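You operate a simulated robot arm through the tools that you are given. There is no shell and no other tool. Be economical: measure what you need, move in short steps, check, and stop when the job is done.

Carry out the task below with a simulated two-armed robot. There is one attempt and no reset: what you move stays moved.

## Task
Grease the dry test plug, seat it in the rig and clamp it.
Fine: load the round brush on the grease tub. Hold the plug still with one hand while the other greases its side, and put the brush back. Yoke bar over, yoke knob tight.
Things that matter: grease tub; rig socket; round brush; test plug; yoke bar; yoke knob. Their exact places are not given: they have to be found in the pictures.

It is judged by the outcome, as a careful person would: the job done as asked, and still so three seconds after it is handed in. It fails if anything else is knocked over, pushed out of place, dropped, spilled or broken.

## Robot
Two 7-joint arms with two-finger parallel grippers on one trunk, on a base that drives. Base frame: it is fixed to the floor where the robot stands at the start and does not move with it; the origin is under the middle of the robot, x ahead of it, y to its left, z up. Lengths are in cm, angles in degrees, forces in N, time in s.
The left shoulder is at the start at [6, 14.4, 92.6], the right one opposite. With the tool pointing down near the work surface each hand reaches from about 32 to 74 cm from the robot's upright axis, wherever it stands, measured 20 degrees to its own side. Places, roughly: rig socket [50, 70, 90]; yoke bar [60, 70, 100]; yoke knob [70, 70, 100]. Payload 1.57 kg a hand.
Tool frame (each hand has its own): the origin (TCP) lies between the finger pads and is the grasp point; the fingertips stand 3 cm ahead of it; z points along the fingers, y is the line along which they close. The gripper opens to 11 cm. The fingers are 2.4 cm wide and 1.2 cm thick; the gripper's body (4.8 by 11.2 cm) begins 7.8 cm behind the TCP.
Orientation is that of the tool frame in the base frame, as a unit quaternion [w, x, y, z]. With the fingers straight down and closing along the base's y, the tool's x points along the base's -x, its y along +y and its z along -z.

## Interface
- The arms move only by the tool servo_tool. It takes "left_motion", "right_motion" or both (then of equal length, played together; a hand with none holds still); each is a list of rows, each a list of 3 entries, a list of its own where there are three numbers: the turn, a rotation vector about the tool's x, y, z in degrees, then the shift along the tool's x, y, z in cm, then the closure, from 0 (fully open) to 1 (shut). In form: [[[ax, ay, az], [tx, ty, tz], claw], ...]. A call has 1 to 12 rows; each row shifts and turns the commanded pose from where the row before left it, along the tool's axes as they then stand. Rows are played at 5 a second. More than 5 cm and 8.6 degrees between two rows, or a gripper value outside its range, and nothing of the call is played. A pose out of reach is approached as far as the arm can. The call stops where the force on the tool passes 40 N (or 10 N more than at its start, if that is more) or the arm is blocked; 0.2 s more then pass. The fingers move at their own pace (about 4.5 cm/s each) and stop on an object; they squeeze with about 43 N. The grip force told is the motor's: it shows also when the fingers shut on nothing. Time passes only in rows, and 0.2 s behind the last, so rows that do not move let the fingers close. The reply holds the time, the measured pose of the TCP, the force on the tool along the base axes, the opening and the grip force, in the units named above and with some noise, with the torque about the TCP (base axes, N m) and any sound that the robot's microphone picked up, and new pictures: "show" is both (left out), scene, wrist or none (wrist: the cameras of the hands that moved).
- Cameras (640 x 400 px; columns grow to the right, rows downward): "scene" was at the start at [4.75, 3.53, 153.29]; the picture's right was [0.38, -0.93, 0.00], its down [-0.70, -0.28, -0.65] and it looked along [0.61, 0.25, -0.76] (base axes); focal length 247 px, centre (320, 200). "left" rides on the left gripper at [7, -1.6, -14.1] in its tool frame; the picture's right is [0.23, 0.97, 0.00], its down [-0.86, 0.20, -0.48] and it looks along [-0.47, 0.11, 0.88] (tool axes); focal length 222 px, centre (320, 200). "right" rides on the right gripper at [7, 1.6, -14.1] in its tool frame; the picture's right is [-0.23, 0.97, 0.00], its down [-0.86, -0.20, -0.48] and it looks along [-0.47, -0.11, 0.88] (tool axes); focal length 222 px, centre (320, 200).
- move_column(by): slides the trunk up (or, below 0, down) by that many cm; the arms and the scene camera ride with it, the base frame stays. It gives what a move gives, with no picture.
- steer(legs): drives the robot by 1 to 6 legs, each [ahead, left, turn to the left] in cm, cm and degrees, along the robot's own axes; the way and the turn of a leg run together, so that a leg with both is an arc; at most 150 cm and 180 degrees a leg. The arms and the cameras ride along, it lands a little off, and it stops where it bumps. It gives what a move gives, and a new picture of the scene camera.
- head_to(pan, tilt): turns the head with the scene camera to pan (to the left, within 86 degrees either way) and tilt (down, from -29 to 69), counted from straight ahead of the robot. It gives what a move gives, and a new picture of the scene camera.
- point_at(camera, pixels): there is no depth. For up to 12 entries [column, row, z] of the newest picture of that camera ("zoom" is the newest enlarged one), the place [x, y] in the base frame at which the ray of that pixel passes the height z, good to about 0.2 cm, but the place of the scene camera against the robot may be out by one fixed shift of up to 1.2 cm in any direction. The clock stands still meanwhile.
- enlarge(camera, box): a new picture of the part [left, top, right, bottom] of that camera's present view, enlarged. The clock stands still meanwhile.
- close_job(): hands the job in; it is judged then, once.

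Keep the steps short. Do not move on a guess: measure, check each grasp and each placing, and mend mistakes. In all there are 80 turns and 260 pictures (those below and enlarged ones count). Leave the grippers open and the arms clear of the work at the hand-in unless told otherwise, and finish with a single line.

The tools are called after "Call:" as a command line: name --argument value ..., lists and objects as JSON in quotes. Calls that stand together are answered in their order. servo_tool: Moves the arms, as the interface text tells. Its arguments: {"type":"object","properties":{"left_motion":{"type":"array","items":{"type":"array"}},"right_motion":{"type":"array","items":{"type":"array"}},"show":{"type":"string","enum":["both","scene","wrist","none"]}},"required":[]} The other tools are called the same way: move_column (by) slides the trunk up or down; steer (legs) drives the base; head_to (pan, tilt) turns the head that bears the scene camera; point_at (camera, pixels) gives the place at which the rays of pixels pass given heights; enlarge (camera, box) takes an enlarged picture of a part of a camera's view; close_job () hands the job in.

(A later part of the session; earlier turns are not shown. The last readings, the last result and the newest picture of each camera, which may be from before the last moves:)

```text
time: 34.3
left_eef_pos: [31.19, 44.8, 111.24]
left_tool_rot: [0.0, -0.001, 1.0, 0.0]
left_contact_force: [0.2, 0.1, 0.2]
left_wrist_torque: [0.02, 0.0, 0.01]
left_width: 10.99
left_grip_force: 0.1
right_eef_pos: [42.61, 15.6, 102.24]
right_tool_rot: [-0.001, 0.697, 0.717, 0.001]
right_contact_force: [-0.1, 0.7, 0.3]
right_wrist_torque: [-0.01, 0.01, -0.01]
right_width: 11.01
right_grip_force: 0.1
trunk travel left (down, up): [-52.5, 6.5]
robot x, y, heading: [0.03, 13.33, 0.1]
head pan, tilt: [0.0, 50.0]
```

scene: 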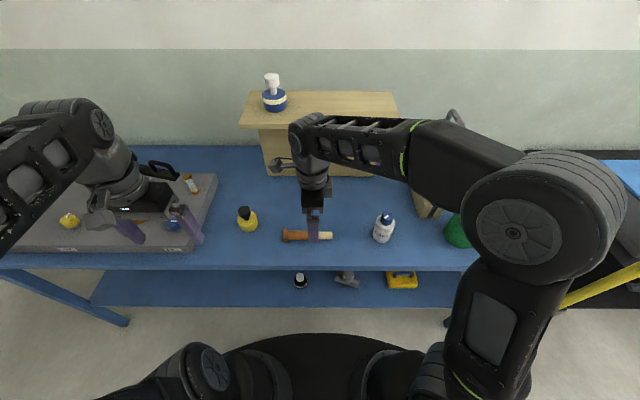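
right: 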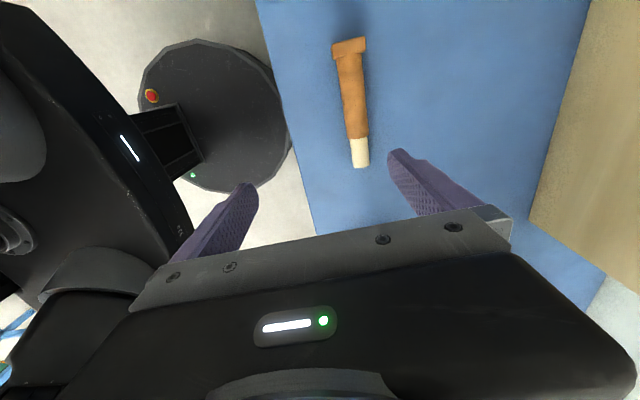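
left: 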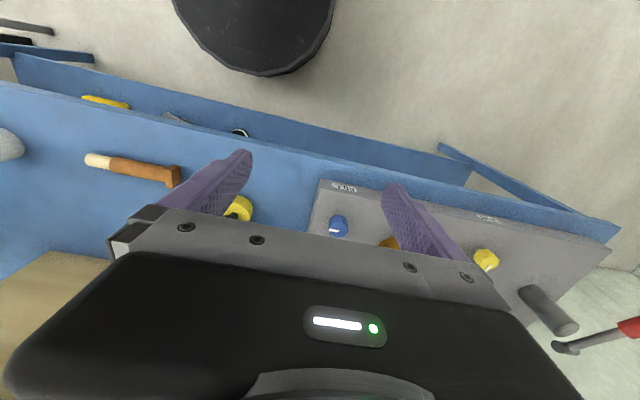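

Both yaws reachable. Move over the handle at about (48.3, 21.5) and lower.

Call:
servo_tool --right_motion '[[[0, 0, 1.5], [3, 3, 0], 0], [[0, 0, 0], [3, 2.7, 0], 0], [[0, 0, 0], [0, 0, 4], 0], [[0, 0, 0], [0, 0, 4], 0], [[0, 0, 0], [0, 0, 0], 0.3]]' --show "both"

Call:
point_at --camera "right" --pixels '[[320, 195, 94]]'

```text
time: 35.5
left_eef_pos: [31.18, 44.77, 111.18]
left_tool_rot: [0.0, -0.002, 1.0, 0.0]
left_contact_force: [0.5, 0.5, -0.1]
left_wrist_torque: [0.02, 0.0, -0.03]
left_width: 11.0
left_grip_force: 0.1
right_eef_pos: [48.34, 21.67, 94.27]
right_tool_rot: [-0.001, 0.705, 0.709, 0.001]
right_contact_force: [0.6, -0.3, -0.5]
right_wrist_torque: [0.03, -0.01, 0.01]
right_width: 7.71
right_grip_force: 0.1
trunk travel left (down, up): [-52.5, 6.5]
robot x, y, heading: [-0.06, 13.43, 0.2]
head pan, tilt: [0.0, 50.0]
```

scene: 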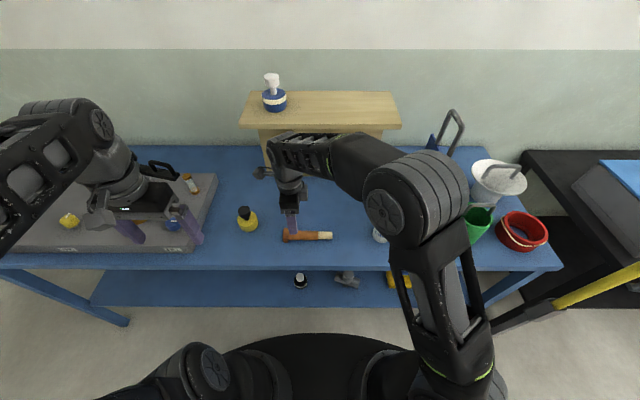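
right: 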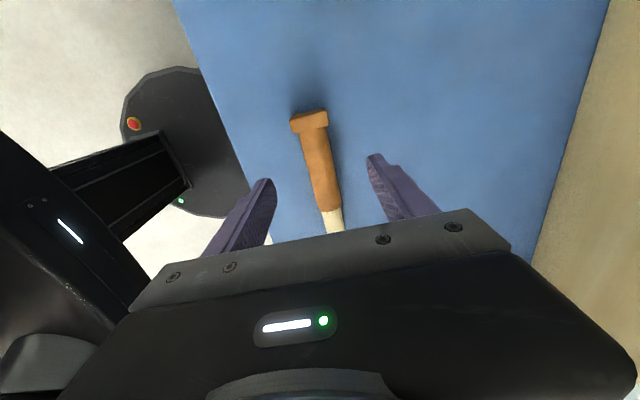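

```text
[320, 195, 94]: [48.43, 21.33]
```

Call:
point_at --camera "right" --pixels '[[310, 120, 83.8], [315, 140, 83.3], [330, 205, 83.3]]'

Call:
servo_tool --right_motion '[[[0, 0, 0], [0, 0, 4], 0.3], [[0, 0, 0], [0, 0, 3], 0.3], [[0, 0, 0], [0, 0, 1.8], 0.3]]' --show "wrist"

```text
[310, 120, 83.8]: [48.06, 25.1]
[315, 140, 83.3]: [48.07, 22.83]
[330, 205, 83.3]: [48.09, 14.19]
```

```text
time: 36.3
left_eef_pos: [31.18, 44.88, 111.29]
left_tool_rot: [-0.001, -0.002, 1.0, 0.0]
left_contact_force: [-0.8, 0.6, 0.7]
left_wrist_torque: [0.01, 0.04, -0.02]
left_width: 10.99
left_grip_force: 0.0
right_eef_pos: [48.37, 21.65, 85.56]
right_tool_rot: [0.0, 0.706, 0.708, 0.0]
right_contact_force: [0.4, 0.5, 0.3]
right_wrist_torque: [-0.01, -0.01, 0.01]
right_width: 7.69
right_grip_force: 0.0
trunk travel left (down, up): [-52.5, 6.5]
robot x, y, heading: [-0.19, 13.44, 0.5]
head pan, tilt: [0.0, 50.0]
```

right: 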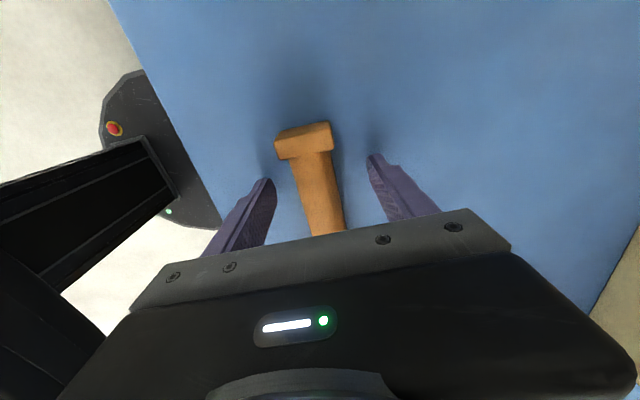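

Fingers straddle the handle. Lower slightly, close, and lift.

Call:
servo_tool --right_motion '[[[0, 0, 0], [0, -0.2, 0.3], 0.3], [[0, 0, 0], [0, 0, 0], 1], [[0, 0, 0], [0, 0, 0], 1], [[0, 0, 0], [0, 0, 0], 1], [[0, 0, 0], [0, 0, 0], 1], [[0, 0, 0], [0, 0, 0], 1]]' --show "none"

Call:
servo_tool --right_motion '[[[0, 0, 0], [0, 0, -3], 1], [[0, 0, 0], [0, 0, -5], 1], [[0, 0, 0], [0, 0, -4], 1]]' --show "both"

```text
time: 37.7
left_eef_pos: [31.34, 44.88, 111.34]
left_tool_rot: [-0.001, -0.002, 1.0, 0.0]
left_contact_force: [-0.6, 0.2, 0.5]
left_wrist_torque: [0.0, 0.01, -0.01]
left_width: 11.0
left_grip_force: 0.1
right_eef_pos: [48.0, 21.59, 85.39]
right_tool_rot: [-0.001, 0.705, 0.709, 0.001]
right_contact_force: [0.5, -0.6, -0.3]
right_wrist_torque: [-0.02, 0.03, 0.34]
right_width: 2.58
right_grip_force: 31.8
trunk travel left (down, up): [-52.5, 6.5]
robot x, y, heading: [0.1, 13.76, 0.3]
head pan, tilt: [0.0, 50.0]
```

```text
time: 38.5
left_eef_pos: [31.15, 44.68, 111.3]
left_tool_rot: [0.0, -0.003, 1.0, -0.001]
left_contact_force: [-0.4, -0.4, 0.8]
left_wrist_torque: [0.0, -0.03, 0.01]
left_width: 11.01
left_grip_force: 0.2
right_eef_pos: [48.21, 21.66, 97.31]
right_tool_rot: [0.0, 0.705, 0.71, 0.0]
right_contact_force: [0.0, 0.0, -1.0]
right_wrist_torque: [0.01, 0.01, 0.0]
right_width: 2.99
right_grip_force: 39.4
trunk travel left (down, up): [-52.5, 6.5]
robot x, y, heading: [0.12, 13.67, 0.2]
head pan, tilt: [0.0, 50.0]
```

scene: 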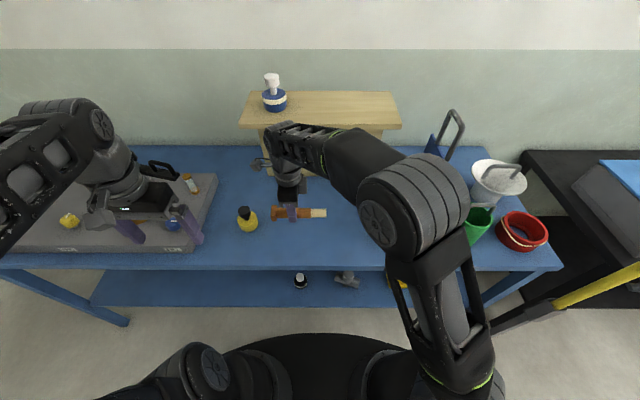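
right: 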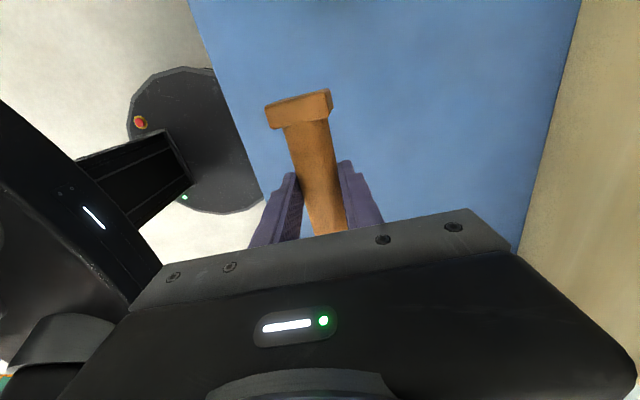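

Brush held (width 2.6–3.0). Carry it so the bristles are above the tub cap, at safe height, and look.

Call:
servo_tool --right_motion '[[[0, 0, 0], [-1, 0, -2], 1], [[0, 0, 0], [-4.8, 0.5, 0], 1], [[0, 0, 0], [-4.8, 0.5, 0], 1], [[0, 0, 0], [-4.8, 0.2, 0], 1], [[0, 0, 0], [-4.2, 0, 0], 1]]' --show "scene"

Call:
enlarge --camera "scene" --box '[300, 160, 460, 260]'

```text
time: 39.7
left_eef_pos: [31.13, 44.75, 111.11]
left_tool_rot: [0.0, -0.002, 1.0, 0.0]
left_contact_force: [-0.5, 0.1, 1.2]
left_wrist_torque: [0.0, 0.0, 0.01]
left_width: 11.02
left_grip_force: 0.1
right_eef_pos: [49.43, 2.01, 99.36]
right_tool_rot: [-0.001, 0.706, 0.709, 0.001]
right_contact_force: [-0.6, -0.8, 0.1]
right_wrist_torque: [0.03, 0.04, 0.0]
right_width: 3.06
right_grip_force: 39.4
trunk travel left (down, up): [-52.5, 6.5]
robot x, y, heading: [0.13, 13.81, 0.2]
head pan, tilt: [0.0, 50.0]
```

scene: 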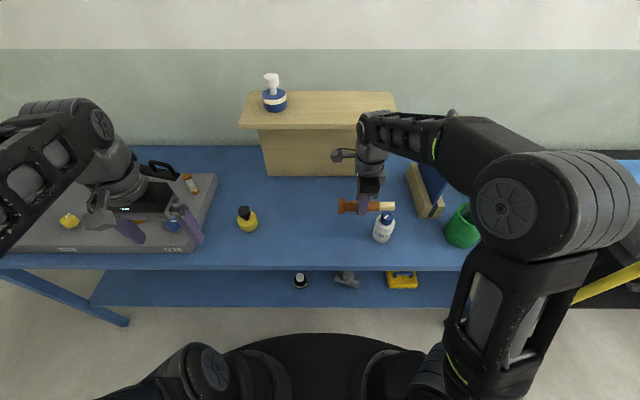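

```text
4.00 times, centred on (380, 210) of scene
```

zoom: 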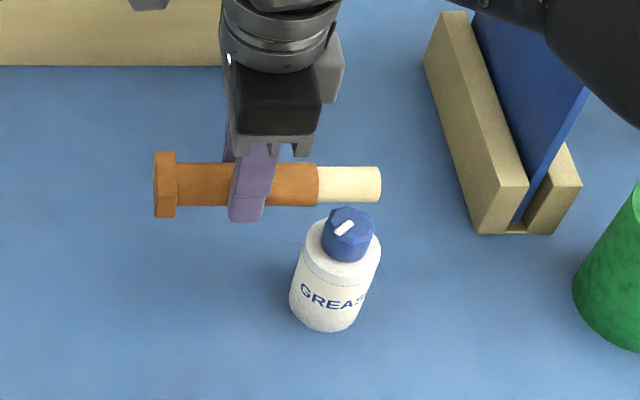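

Call:
point_at --camera "scene" --pixels '[[387.5, 206, 97.4], [387, 216.5, 92], [387, 216.5, 91]]'

Call:
servo_tool --right_motion '[[[0, 0, 0], [0, 0.2, 2], 1], [[0, 0, 0], [0, 0, 1], 1], [[0, 0, 0], [0, 0, 0.5], 1], [[0, 0, 0], [0, 0, 0.5], 1]]' --show "scene"

Call:
enlarge --camera "scene" --box '[300, 160, 460, 260]'

```text
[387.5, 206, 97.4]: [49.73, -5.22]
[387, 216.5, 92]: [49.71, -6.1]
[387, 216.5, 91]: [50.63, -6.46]
```

```text
time: 40.7
left_eef_pos: [30.85, 44.89, 111.29]
left_tool_rot: [0.0, -0.003, 1.0, 0.0]
left_contact_force: [0.9, -0.2, -0.2]
left_wrist_torque: [0.0, 0.02, 0.01]
left_width: 10.98
left_grip_force: 0.1
right_eef_pos: [49.37, 2.22, 95.3]
right_tool_rot: [0.001, 0.705, 0.709, 0.001]
right_contact_force: [-0.9, 2.6, 15.4]
right_wrist_torque: [-1.11, -0.02, 0.05]
right_width: 3.03
right_grip_force: 39.8
trunk travel left (down, up): [-52.5, 6.5]
robot x, y, heading: [0.26, 13.65, 0.3]
head pan, tilt: [0.0, 50.0]
```

scene: 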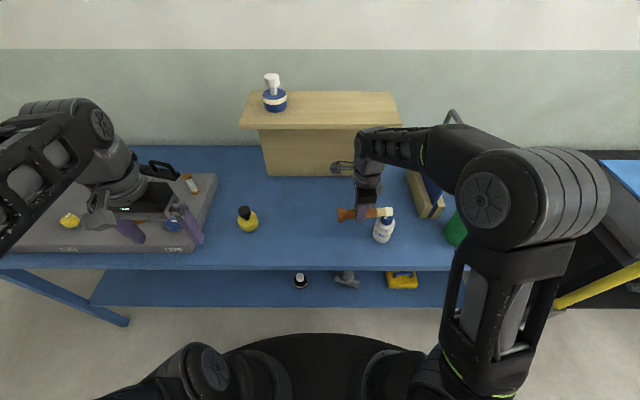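

```text
4.00 times, centred on (380, 210) of scene
```

zoom: 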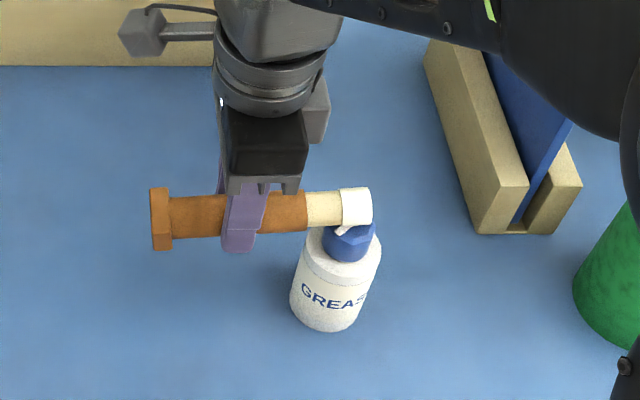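

The bristle tip turned white: it is loaded. Lift, go back left and turn the brush half round so the bristles point to +y.

Call:
servo_tool --right_motion '[[[0, 0, 0], [0, 0, -4], 1], [[0, 0, 0], [1, 0, -4], 1], [[0, 0, 0], [4.5, 0, 0], 1], [[0, 0, 0], [4.5, 0, 0], 1], [[0, 0, -8.5], [0, 0, 0], 1], [[0, 0, -8.5], [0, 0, 0], 1], [[0, 0, -8.5], [0, 0, 0], 1], [[0, 0, -8.5], [0, 0, 0], 1], [[0, 0, -8.5], [0, 0, 0], 1], [[0, 0, -8.5], [0, 0, 0], 1], [[0, 0, -8.5], [0, 0, 0], 1], [[0, 0, -8.5], [0, 0, 0], 1]]' --show "none"

Call:
servo_tool --right_motion '[[[0, 0, -8.5], [0, 0, 0], 1], [[0, 0, -8.5], [0, 0, 0], 1], [[0, 0, -8.5], [0, 0, 0], 1], [[0, 0, -8.5], [0, 0, 0], 1], [[0, 0, -8.5], [0, 0, 0], 1], [[0, 0, -8.5], [0, 0, 0], 1], [[0, 0, -8.5], [0, 0, 0], 1], [[0, 0, -8.5], [0, 0, 0], 1], [[0, 0, -8.5], [0, 0, 0], 1], [[0, 0, -8.5], [0, 0, 0], 1], [[0, 0, -8.5], [0, 0, 0], 1], [[0, 0, -8.5], [0, 0, 0], 1]]' --show "both"

Call:
enlarge --camera "scene" --box '[220, 160, 400, 270]'

```text
time: 43.3
left_eef_pos: [31.07, 44.69, 111.28]
left_tool_rot: [0.0, -0.001, 1.0, -0.001]
left_contact_force: [0.0, 0.3, 0.1]
left_wrist_torque: [0.01, 0.0, 0.03]
left_width: 11.01
left_grip_force: 0.0
right_eef_pos: [49.39, 12.04, 103.17]
right_tool_rot: [-0.001, 0.188, 0.982, 0.002]
right_contact_force: [-0.1, -0.9, -0.7]
right_wrist_torque: [-0.03, 0.01, 0.0]
right_width: 2.99
right_grip_force: 39.7
trunk travel left (down, up): [-52.5, 6.5]
robot x, y, heading: [-0.09, 13.31, 0.7]
head pan, tilt: [0.0, 50.0]
```

```text
time: 45.9
left_eef_pos: [31.17, 44.86, 111.15]
left_tool_rot: [0.0, -0.002, 1.0, 0.0]
left_contact_force: [1.0, 0.3, 0.1]
left_wrist_torque: [-0.01, 0.04, 0.03]
left_width: 10.99
left_grip_force: 0.0
right_eef_pos: [49.44, 11.88, 103.22]
right_tool_rot: [0.0, -0.645, 0.764, 0.0]
right_contact_force: [-0.1, -0.2, 0.7]
right_wrist_torque: [0.02, -0.03, 0.01]
right_width: 3.02
right_grip_force: 39.4
trunk travel left (down, up): [-52.5, 6.5]
robot x, y, heading: [0.1, 13.39, 0.5]
head pan, tilt: [0.0, 50.0]
```

scene: 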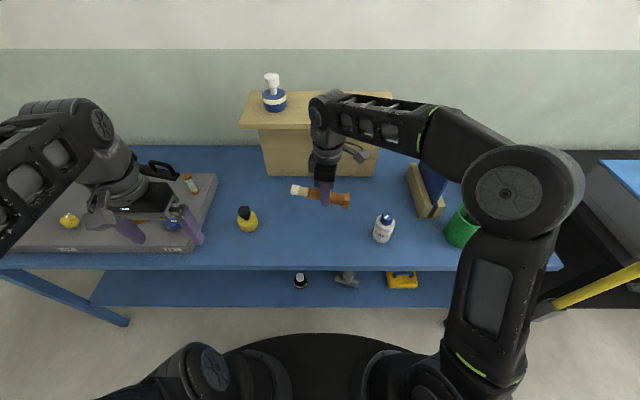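
right: 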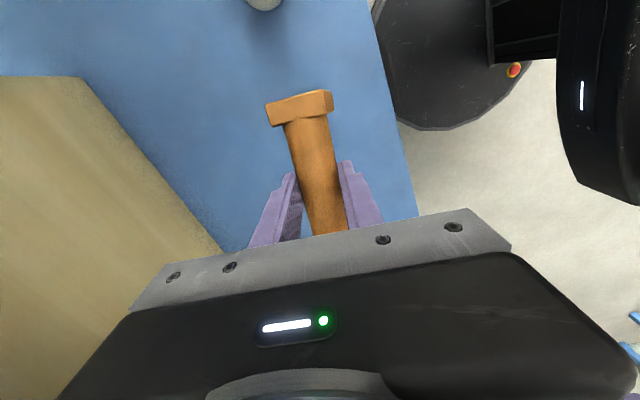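

```text
3.56 times, centred on (310, 215) of scene
```

zoom: 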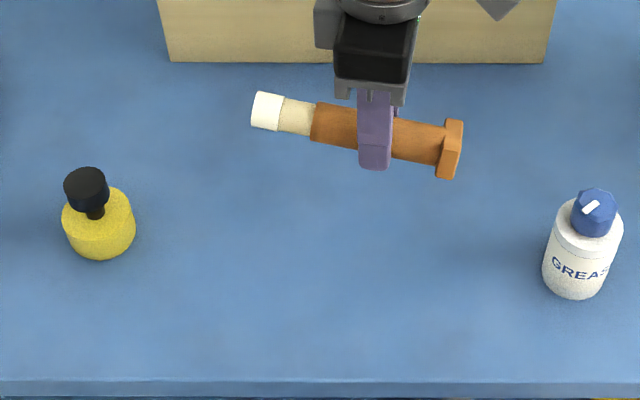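

Brush now points left with the white loaded tip. Next bring the left hand over the plug to measure it with its own camera.

Call:
servo_tool --left_motion '[[[0, 0, 0], [-4, -2, 0], 0], [[0, 0, 0], [-4, -2, 0], 0], [[0, 0, 0], [-4, -2, 0], 0], [[0, 0, 0], [-3, 0, 3], 0]]' --right_motion '[[[0, 0, -8.5], [0, 0, 0], 1], [[0, 0, -1.5], [0, 0, 0], 1], [[0, 0, 0], [0, 0, 0], 1], [[0, 0, 0], [0, 0, 0], 1]]' --show "wrist"

Call:
enlarge --camera "left" --box '[220, 100, 420, 225]'

```text
time: 46.9
left_eef_pos: [45.44, 39.28, 108.13]
left_tool_rot: [0.0, -0.001, 1.0, -0.001]
left_contact_force: [0.7, 0.0, -0.1]
left_wrist_torque: [-0.01, 0.06, 0.0]
left_width: 11.03
left_grip_force: 0.1
left hand out of reach, approached as far as the arm can: row 3
right_eef_pos: [49.48, 12.05, 102.93]
right_tool_rot: [0.0, 0.709, -0.705, -0.001]
right_contact_force: [0.4, 0.3, 0.0]
right_wrist_torque: [0.0, 0.04, 0.01]
right_width: 3.02
right_grip_force: 39.4
trunk travel left (down, up): [-52.5, 6.5]
robot x, y, heading: [0.01, 13.64, 0.1]
head pan, tilt: [0.0, 50.0]
```

right: 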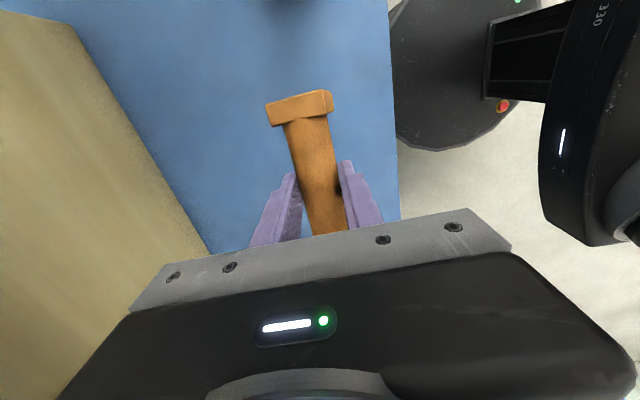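
left: 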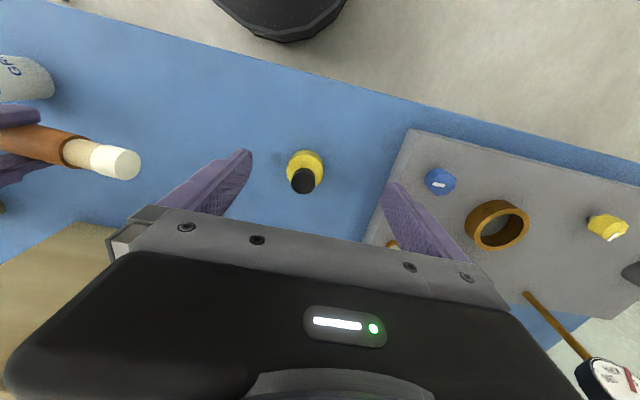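

```text
3.20 times, centred on (320, 162) of left
```

zoom: 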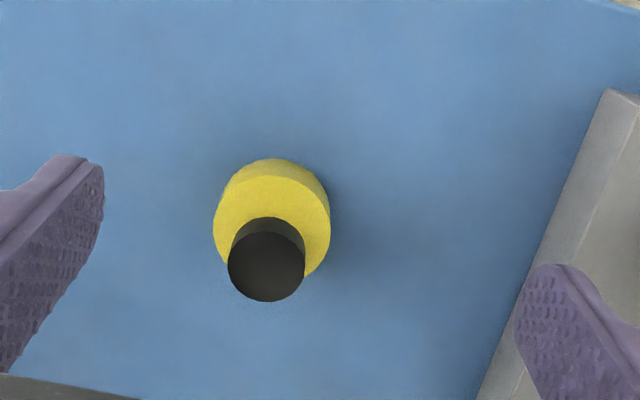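

Call:
point_at --camera "left" --pixels '[[304.7, 172.5, 85], [304.7, 172.5, 86], [304.7, 172.5, 87], [303.4, 183, 89], [303.4, 183, 90], [303.4, 183, 91], [303.4, 183, 92], [286.8, 172.5, 86], [323, 172.5, 86], [497, 223, 90], [497, 227, 88]]'

Call:
point_at --camera "scene" --pixels '[[244, 212, 90], [244, 212, 91], [244, 212, 92], [249, 232, 82], [247, 223, 85], [247, 219, 86]]'

Call:
enlarge --camera "scene" --box '[200, 180, 300, 250]'

Call:
enlarge --camera "left" --box '[400, 120, 640, 300]'

```text
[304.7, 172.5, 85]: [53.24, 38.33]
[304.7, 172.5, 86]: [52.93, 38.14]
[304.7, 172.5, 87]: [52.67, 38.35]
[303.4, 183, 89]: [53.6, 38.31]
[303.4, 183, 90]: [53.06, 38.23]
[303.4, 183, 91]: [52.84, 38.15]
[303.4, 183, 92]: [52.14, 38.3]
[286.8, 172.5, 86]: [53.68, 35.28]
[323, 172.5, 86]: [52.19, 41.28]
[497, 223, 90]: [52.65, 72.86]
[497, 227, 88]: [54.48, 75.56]
```

```text
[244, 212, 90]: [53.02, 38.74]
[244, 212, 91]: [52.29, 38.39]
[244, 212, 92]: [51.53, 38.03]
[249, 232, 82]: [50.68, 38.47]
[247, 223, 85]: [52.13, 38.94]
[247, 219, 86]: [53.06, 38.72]
```

```text
5.71 times, centred on (250, 215) of scene
```

zoom: 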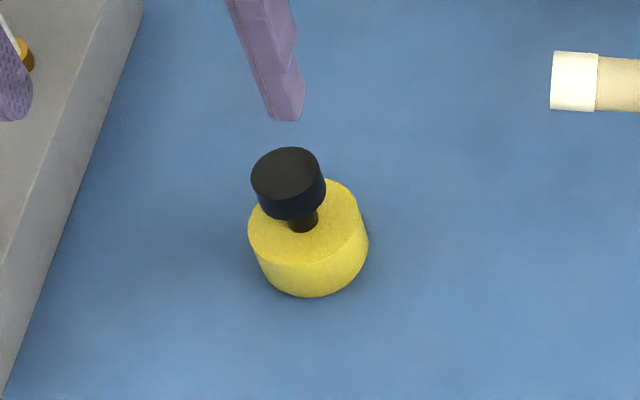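

```text
2.22 times, centred on (520, 210) of left
```

zoom: 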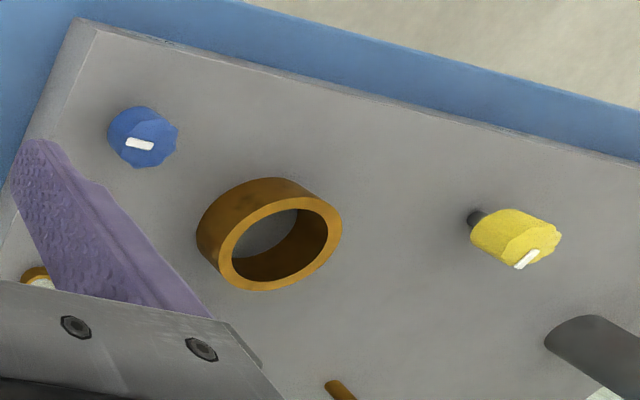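

Plug centre ≈ (52.8, 38.3), body top ≈ 86, black knob ≈ 88.3–90.8, Ø≈3.5. Left hand goes above it first and checks.

Call:
servo_tool --left_motion '[[[0, 0, 0], [-4, -0.5, 2], 0], [[0, 0, 0], [-3.4, -0.5, 3], 0.25], [[0, 0, 0], [0, 0, 4], 0.35], [[0, 0, 0], [0, 0, 3], 0.35]]' --show "both"

Call:
enlarge --camera "left" --box '[220, 100, 420, 225]'

```text
time: 47.9
left_eef_pos: [53.06, 38.22, 96.02]
left_tool_rot: [0.0, -0.003, 1.0, 0.0]
left_contact_force: [-0.1, -0.2, 0.3]
left_wrist_torque: [0.03, 0.02, 0.01]
left_width: 7.13
left_grip_force: 0.1
right_eef_pos: [49.39, 11.99, 103.03]
right_tool_rot: [0.0, 0.709, -0.705, 0.0]
right_contact_force: [-0.3, -0.1, -0.5]
right_wrist_torque: [0.02, 0.0, 0.02]
right_width: 3.01
right_grip_force: 39.0
trunk travel left (down, up): [-52.5, 6.5]
robot x, y, heading: [0.0, 13.82, 0.4]
head pan, tilt: [0.0, 50.0]
```

scene: 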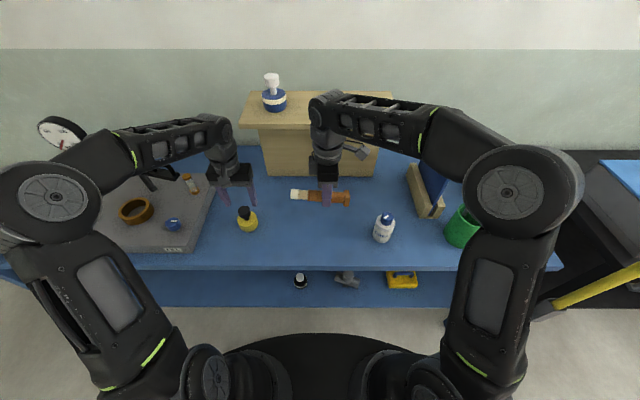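
left: 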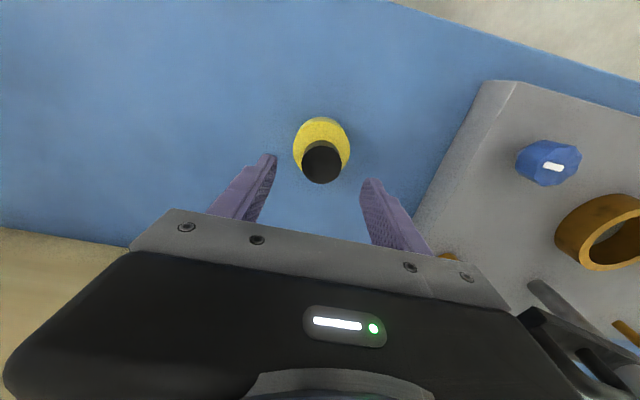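

```text
3.20 times, centred on (320, 162) of left
```

zoom: 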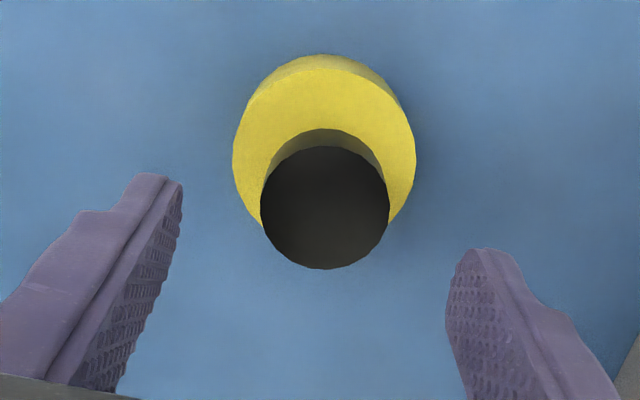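

Call:
point_at --camera "left" --pixels '[[321.6, 165, 90], [321.6, 165, 91], [321.6, 165, 92], [321.3, 148, 85], [321.3, 148, 86], [321.3, 148, 87], [293, 150, 86], [350, 150, 86]]'

```text
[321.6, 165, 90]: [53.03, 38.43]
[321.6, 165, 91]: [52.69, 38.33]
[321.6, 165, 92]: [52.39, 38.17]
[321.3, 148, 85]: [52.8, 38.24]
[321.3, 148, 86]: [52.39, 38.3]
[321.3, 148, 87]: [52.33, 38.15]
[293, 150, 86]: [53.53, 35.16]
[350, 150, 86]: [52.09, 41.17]
```

Centre (52.6, 38.3). Lower onto the knob and close the left hand on it.

Call:
servo_tool --left_motion '[[[0, 0, 0], [0.4, 0.1, 3], 0.35], [[0, 0, 0], [0, 0, 2.8], 0.35], [[0, 0, 0], [0, 0, 0], 1], [[0, 0, 0], [0, 0, 0], 1], [[0, 0, 0], [0, 0, 0], 1], [[0, 0, 0], [0, 0, 0], 1]]' --show "wrist"

```text
time: 49.3
left_eef_pos: [52.73, 38.15, 90.56]
left_tool_rot: [0.0, -0.002, 1.0, 0.0]
left_contact_force: [0.2, -0.5, 0.4]
left_wrist_torque: [0.0, 0.0, -0.03]
left_width: 3.72
left_grip_force: 31.5
right_eef_pos: [49.43, 12.07, 103.11]
right_tool_rot: [0.0, 0.709, -0.706, 0.0]
right_contact_force: [-0.3, 0.9, -0.8]
right_wrist_torque: [-0.03, 0.02, 0.01]
right_width: 3.0
right_grip_force: 40.0
trunk travel left (down, up): [-52.5, 6.5]
robot x, y, heading: [-0.24, 13.71, 0.2]
head pan, tilt: [0.0, 50.0]
```

left: 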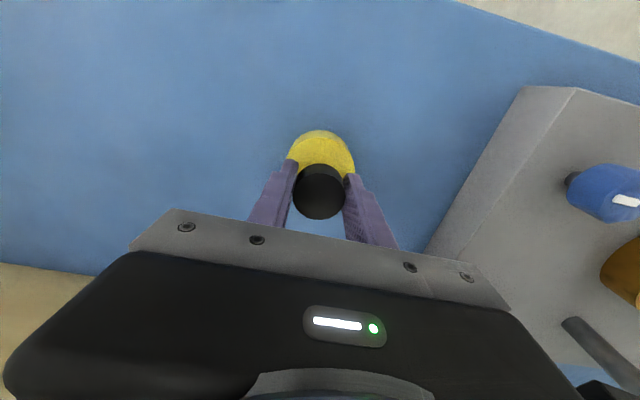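

Knob gripped (3.7 cm). Bring the brush down beside the plug, tip short of it, and look.

Call:
servo_tool --right_motion '[[[0, 0, 0], [-3, -1.6, 3], 1], [[0, 0, 0], [-3, -1.6, 3], 1], [[0, 0, 0], [-2, 0, 4], 1], [[0, 0, 0], [0, 0, 4], 1], [[0, 0, 0], [0, 0, 2.3], 1]]' --show "both"

Call:
enlarge --camera "scene" --box '[220, 180, 360, 270]'

Call:
enlarge --camera "left" --box '[120, 100, 420, 260]'

```text
time: 50.5
left_eef_pos: [52.67, 38.17, 90.34]
left_tool_rot: [0.0, -0.001, 1.0, 0.001]
left_contact_force: [0.1, 0.4, -1.3]
left_wrist_torque: [-0.01, 0.0, 0.0]
left_width: 3.72
left_grip_force: 42.6
right_eef_pos: [52.59, 20.06, 86.84]
right_tool_rot: [-0.001, 0.709, -0.705, -0.001]
right_contact_force: [0.4, 0.1, -1.0]
right_wrist_torque: [0.0, 0.0, 0.02]
right_width: 3.01
right_grip_force: 40.1
trunk travel left (down, up): [-52.5, 6.5]
robot x, y, heading: [-0.2, 13.94, 0.2]
head pan, tilt: [0.0, 50.0]
```

scene: 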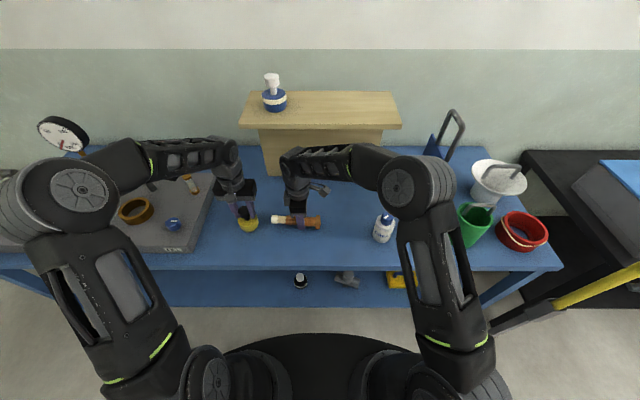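
right: 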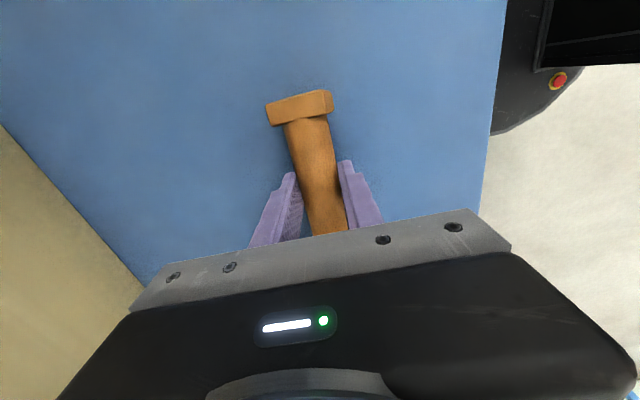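

```text
4.44 times, centred on (290, 225) of scene
```

zoom: 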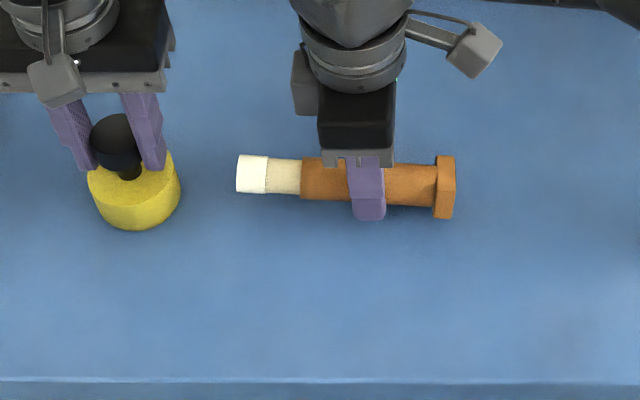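

```text
2.13 times, centred on (270, 180) of left
```

zoom: 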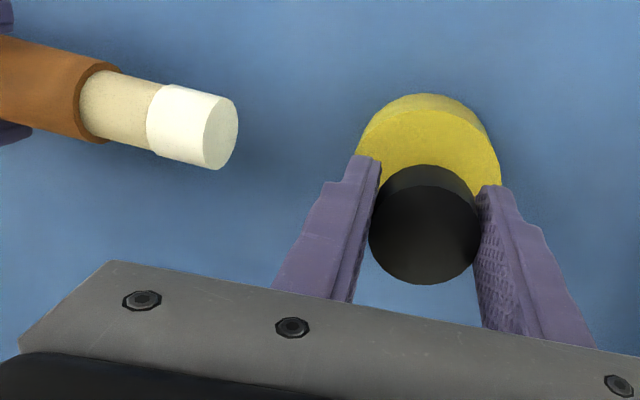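

Call:
point_at --camera "left" --pixels '[[223.1, 164.7, 83], [223.1, 164.7, 84], [223.1, 164.7, 85], [223.1, 164.7, 86], [320, 167, 86], [321, 148, 83]]'

Call:
point_at --camera "scene" --pixels '[[273, 219, 84], [273, 219, 85], [273, 219, 86], [318, 222.5, 84], [318, 222.5, 85]]'

```text
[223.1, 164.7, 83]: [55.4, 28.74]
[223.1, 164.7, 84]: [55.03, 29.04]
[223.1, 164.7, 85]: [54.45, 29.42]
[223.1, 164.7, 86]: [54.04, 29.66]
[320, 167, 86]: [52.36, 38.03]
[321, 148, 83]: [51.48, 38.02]
```

```text
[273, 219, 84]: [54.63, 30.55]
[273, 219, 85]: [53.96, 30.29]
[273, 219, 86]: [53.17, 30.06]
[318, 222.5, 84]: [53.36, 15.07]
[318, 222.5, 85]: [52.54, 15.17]
```

The brush is pitched with its tip ~2 cm high (from the loading push). I'll tilt the hand 10° so the tip comes down level, and re-measure.

Call:
servo_tool --right_motion '[[[0, 0, 0], [0, 0, -1], 1], [[0, 8, 0], [0, 0, 0], 1], [[0, 3, 0], [0, 0, 0], 1]]' --show "both"

Call:
enlarge --camera "left" --box '[120, 100, 420, 260]'

Call:
enlarge --camera "scene" --box '[220, 180, 360, 270]'

```text
time: 51.3
left_eef_pos: [52.68, 38.29, 90.35]
left_tool_rot: [0.0, -0.002, 1.0, 0.0]
left_contact_force: [0.1, 0.0, -0.2]
left_wrist_torque: [0.01, -0.01, 0.01]
left_width: 3.7
left_grip_force: 43.4
right_eef_pos: [52.57, 20.21, 87.78]
right_tool_rot: [0.068, 0.706, -0.702, 0.068]
right_contact_force: [-0.1, 0.7, -1.1]
right_wrist_torque: [0.0, 0.01, 0.02]
right_width: 3.04
right_grip_force: 39.4
trunk travel left (down, up): [-52.5, 6.5]
robot x, y, heading: [-0.11, 13.77, 0.2]
head pan, tilt: [0.0, 50.0]
```

scene: 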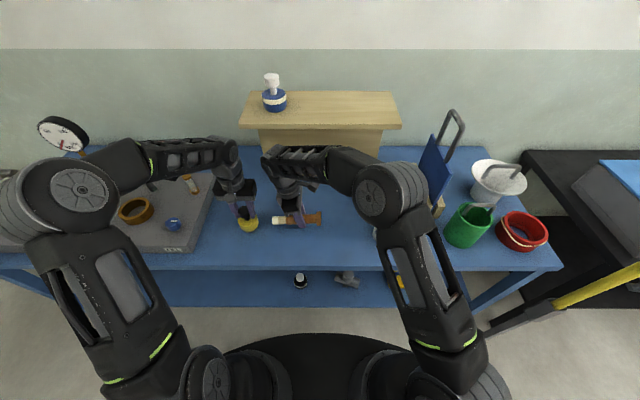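
right: 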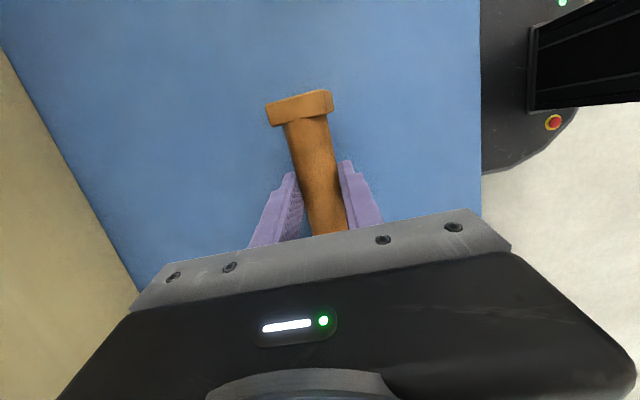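

```text
2.13 times, centred on (270, 180) of left
```

zoom: 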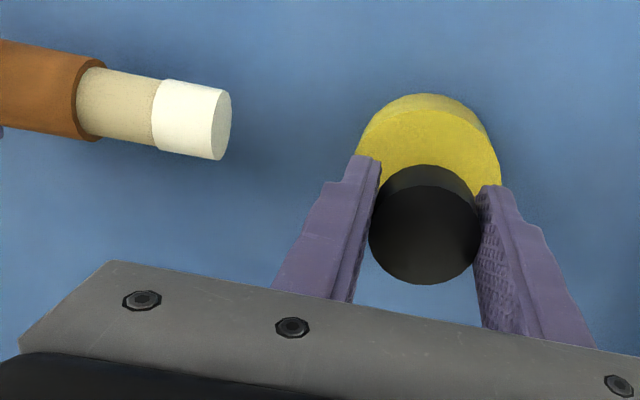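

```text
4.44 times, centred on (290, 225) of scene
```

zoom: 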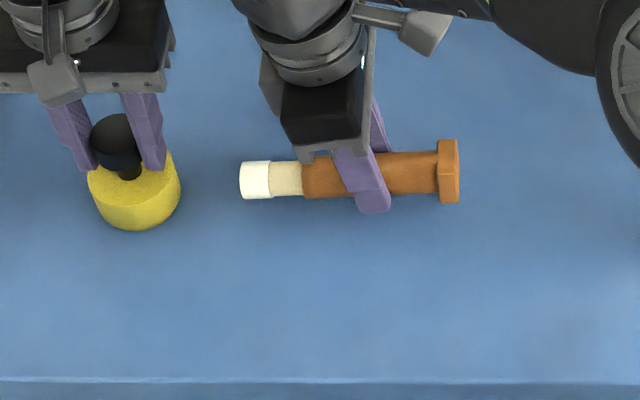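

Call:
servo_tool --right_motion '[[[0, -2, 0], [0, 0, 0], 1], [[0, 0, 0], [0, 0, 0], 1]]' --show "none"

Call:
enlarge --camera "left" --box '[120, 100, 420, 260]'

Call:
point_at --camera "zoom" --pixels '[[216, 126, 84], [216, 126, 85], [216, 126, 86]]'

Call:
enlarge --camera "scene" --box '[220, 180, 360, 270]'

Call:
point_at --camera "zoom" --pixels '[[241, 179, 84], [241, 179, 85], [241, 179, 86], [455, 176, 84], [455, 176, 85], [455, 176, 86]]'

```text
time: 51.9
left_eef_pos: [52.63, 38.16, 90.46]
left_tool_rot: [0.0, -0.003, 1.0, 0.0]
left_contact_force: [0.0, -0.1, 0.5]
left_wrist_torque: [-0.01, 0.02, 0.02]
left_width: 3.76
left_grip_force: 43.1
right_eef_pos: [52.58, 20.07, 87.82]
right_tool_rot: [0.055, 0.707, -0.703, 0.055]
right_contact_force: [0.4, 0.7, -0.1]
right_wrist_torque: [-0.02, -0.01, 0.0]
right_width: 3.04
right_grip_force: 39.2
trunk travel left (down, up): [-52.5, 6.5]
robot x, y, heading: [-0.3, 13.75, 0.1]
head pan, tilt: [0.0, 50.0]
```

```text
2.13 times, centred on (270, 180) of left
```

zoom: 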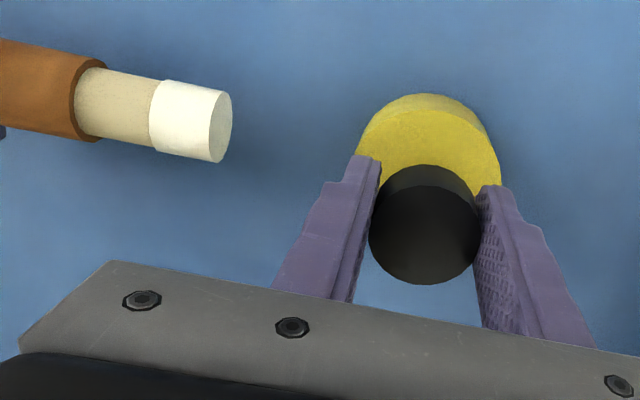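

```text
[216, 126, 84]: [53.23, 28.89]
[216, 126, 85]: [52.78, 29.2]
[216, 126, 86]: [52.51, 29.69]
```

```text
4.44 times, centred on (290, 225) of scene
```

zoom: 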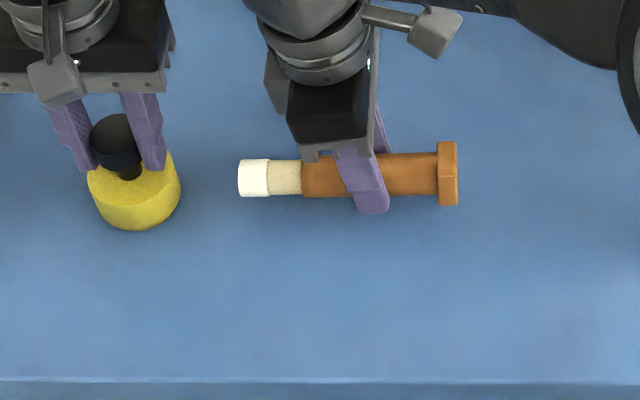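

```text
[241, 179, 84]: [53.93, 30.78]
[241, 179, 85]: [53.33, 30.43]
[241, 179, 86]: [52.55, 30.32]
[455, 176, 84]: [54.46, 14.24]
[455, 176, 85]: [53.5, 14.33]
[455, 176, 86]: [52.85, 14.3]
```

Brush is now level at z≈86, tip at y≈30. Lower 1.6 and advance to the plug side in small steps until touching.

Call:
servo_tool --right_motion '[[[0, 0, 0], [-0.25, 0, 1.6], 1], [[0, 0, 0], [-2, 0, -0.31], 1], [[0, 0, 0], [-2, 0, -0.31], 1], [[0, 0, 0], [-0.6, 0, -0.1], 1], [[0, 0, 0], [-0.5, 0, -0.08], 1]]' --show "none"

Call:
enlarge --camera "left" --box '[120, 100, 420, 260]'

Call:
enlarge --camera "scene" --box '[220, 180, 360, 270]'

```text
time: 53.1
left_eef_pos: [52.74, 38.17, 90.43]
left_tool_rot: [0.0, -0.001, 1.0, 0.0]
left_contact_force: [-0.8, -0.2, -0.1]
left_wrist_torque: [-0.02, -0.02, -0.02]
left_width: 3.71
left_grip_force: 42.7
right_eef_pos: [52.51, 25.33, 86.17]
right_tool_rot: [0.055, 0.706, -0.704, 0.055]
right_contact_force: [-0.6, -0.1, -0.5]
right_wrist_torque: [-0.04, 0.0, 0.02]
right_width: 3.01
right_grip_force: 39.2
trunk travel left (down, up): [-52.5, 6.5]
robot x, y, heading: [-0.17, 13.62, 0.3]
head pan, tilt: [0.0, 50.0]
```

```text
2.13 times, centred on (270, 180) of left
```

zoom: 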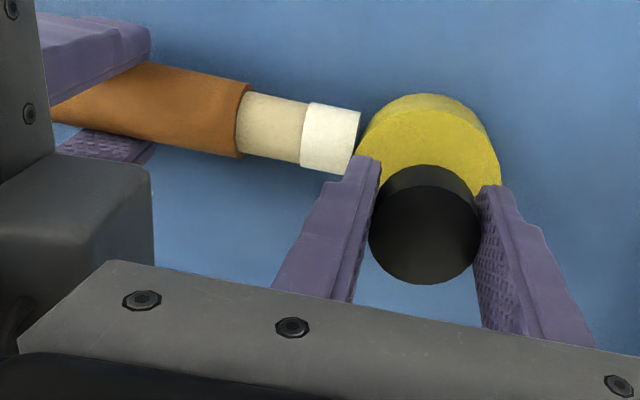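

```text
4.44 times, centred on (290, 225) of scene
```

zoom: 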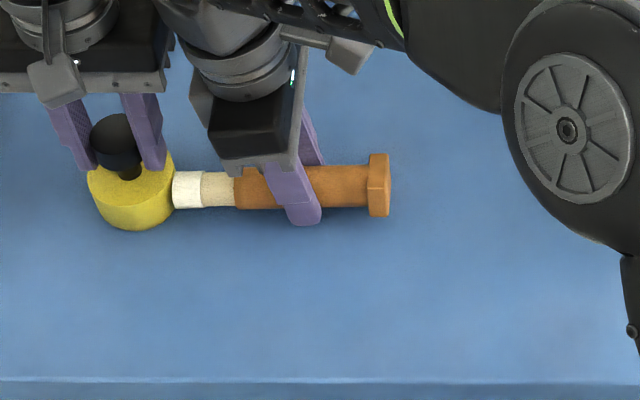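

Tip is nearly touching. Advance by small steps, watching the force.

Call:
servo_tool --right_motion '[[[0, 0, 0], [-0.25, 0, -0.04], 1], [[0, 0, 0], [-0.2, 0, -0.03], 1], [[0, 0, 0], [0, 0.5, 0], 1], [[0, 0, 0], [0, 0.5, 0], 1], [[0, 0, 0], [0, -0.5, 0], 1], [[0, 0, 0], [0, -0.5, 0], 1]]' --show "none"

Call:
enlarge --camera "scene" --box '[220, 180, 360, 270]'

```text
time: 54.5
left_eef_pos: [52.7, 38.14, 90.5]
left_tool_rot: [0.0, -0.003, 1.0, 0.0]
left_contact_force: [1.3, 4.6, -0.5]
left_wrist_torque: [0.27, -0.08, 0.05]
left_width: 3.69
left_grip_force: 43.0
right_eef_pos: [52.58, 25.57, 86.27]
right_tool_rot: [0.055, 0.706, -0.704, 0.055]
right_contact_force: [-2.1, -5.2, -0.7]
right_wrist_torque: [-0.05, 0.0, 0.17]
right_width: 3.03
right_grip_force: 39.3
trunk travel left (down, up): [-52.5, 6.5]
robot x, y, heading: [-0.02, 13.65, 0.3]
head pan, tilt: [0.0, 50.0]
```

```text
4.44 times, centred on (290, 225) of scene
```

zoom: 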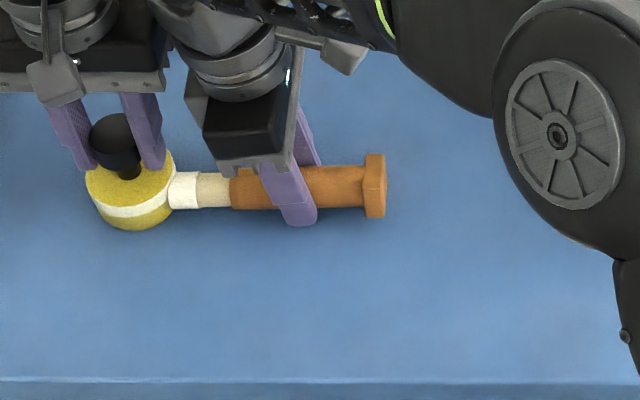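

The white grease band now runs round the plug. Retreat, lift, un-tilt and turn the brush back half round to lay it where it was; left hand keeps holding the plug still.

Call:
servo_tool --right_motion '[[[0, 0, 0], [3, 0, 0.47], 1], [[0, 0, 0], [4, 0, 0.62], 1], [[0, 0, 0], [4, 1.5, -1], 1], [[0, -4.5, 0], [0.6, 1.5, -4], 1], [[0, -4.5, 0], [0.6, 1, -4], 1], [[0, 0, 8.5], [0, 0, -3], 1], [[0, 0, 8.5], [0, 0, 0], 1], [[0, 0, 8.5], [0, 0, 0], 1], [[0, 0, 8.5], [0, 0, 0], 1], [[0, 0, 8.5], [0, 0, 0], 1], [[0, 0, 8.5], [0, 0, 0], 1], [[0, 0, 8.5], [0, 0, 0], 1]]' --show "none"

Call:
servo_tool --right_motion '[[[0, 0, 8.5], [0, 0, 0], 1], [[0, 0, 8.5], [0, 0, 0], 1], [[0, 0, 8.5], [0, 0, 0], 1], [[0, 0, 8.5], [0, 0, 0], 1], [[0, 0, 8.5], [0, 0, 0], 1], [[0, 0, 8.5], [0, 0, 0], 1], [[0, 0, 8.5], [0, 0, 0], 1], [[0, 0, 8.5], [0, 0, 0], 1], [[0, 0, 8.5], [0, 0, 0], 1], [[0, 0, 8.5], [0, 0, 0], 1], [[0, 0, 8.5], [0, 0, 0], 1], [[0, 0, 8.5], [0, 0, 0], 1]]' --show "none"

Call:
servo_tool --right_motion '[[[0, 0, 8.5], [0, 0, 0], 1], [[0, 0, 8.5], [0, 0, 0], 1], [[0, 6, 1.5], [0, 0, 0], 1], [[0, 6, 0], [0, 0, 0], 1]]' --show "both"

Call:
enlarge --camera "scene" --box '[220, 160, 400, 270]'

```text
time: 57.1
left_eef_pos: [52.74, 38.15, 90.49]
left_tool_rot: [-0.001, -0.003, 1.0, 0.0]
left_contact_force: [0.4, -0.4, -0.6]
left_wrist_torque: [-0.01, 0.03, 0.0]
left_width: 3.72
left_grip_force: 43.2
right_eef_pos: [48.61, 14.48, 98.93]
right_tool_rot: [0.001, -0.264, 0.965, 0.001]
right_contact_force: [-0.1, 0.2, -0.4]
right_wrist_torque: [-0.06, 0.01, -0.04]
right_width: 3.0
right_grip_force: 39.9
trunk travel left (down, up): [-52.5, 6.5]
robot x, y, heading: [-0.05, 13.24, 0.3]
head pan, tilt: [0.0, 50.0]
```

```text
time: 59.7
left_eef_pos: [52.63, 38.28, 90.41]
left_tool_rot: [-0.001, -0.001, 1.0, 0.0]
left_contact_force: [-0.3, 1.0, -0.7]
left_wrist_torque: [0.0, -0.05, 0.0]
left_width: 3.69
left_grip_force: 42.6
right_eef_pos: [48.61, 14.53, 98.76]
right_tool_rot: [-0.001, 0.583, 0.812, 0.001]
right_contact_force: [-0.1, 1.1, 0.1]
right_wrist_torque: [0.0, 0.03, -0.01]
right_width: 3.01
right_grip_force: 39.6
trunk travel left (down, up): [-52.5, 6.5]
robot x, y, heading: [-0.09, 13.71, 0.3]
head pan, tilt: [0.0, 50.0]
```

```text
time: 60.7
left_eef_pos: [52.79, 38.26, 90.4]
left_tool_rot: [0.001, -0.003, 1.0, 0.0]
left_contact_force: [0.1, -0.9, -0.2]
left_wrist_torque: [-0.01, -0.02, -0.02]
left_width: 3.68
left_grip_force: 43.4
right_eef_pos: [48.62, 14.6, 98.92]
right_tool_rot: [-0.076, 0.702, 0.704, 0.075]
right_contact_force: [0.0, -0.4, -0.7]
right_wrist_torque: [0.01, 0.04, -0.01]
right_width: 2.99
right_grip_force: 39.2
trunk travel left (down, up): [-52.5, 6.5]
robot x, y, heading: [-0.1, 13.78, 0.4]
head pan, tilt: [0.0, 50.0]
```

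scene: 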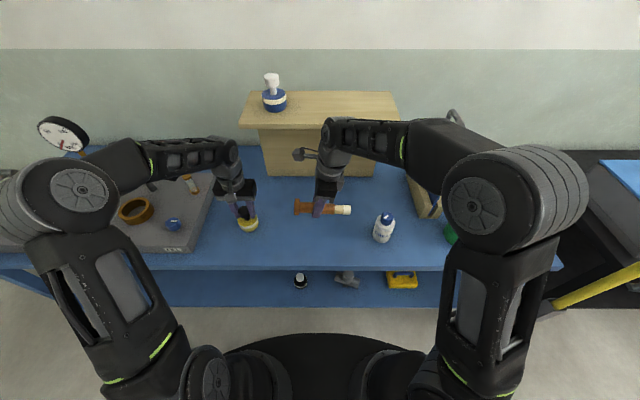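
right: 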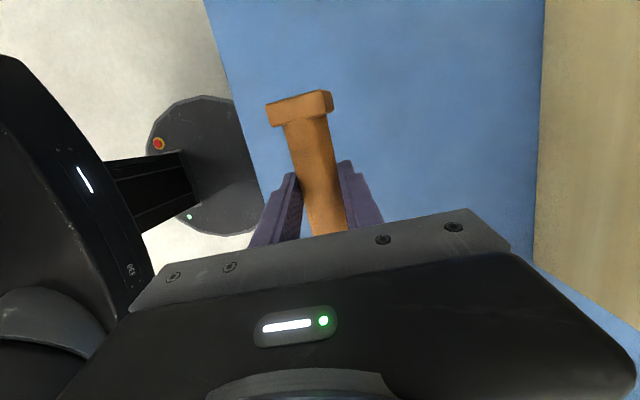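

```text
3.56 times, centred on (310, 215) of scene
```

zoom: 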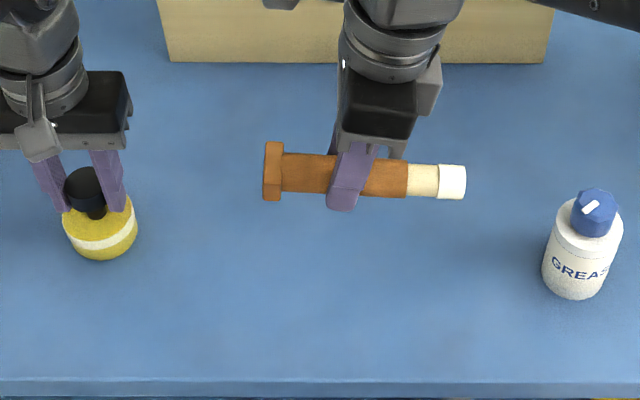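

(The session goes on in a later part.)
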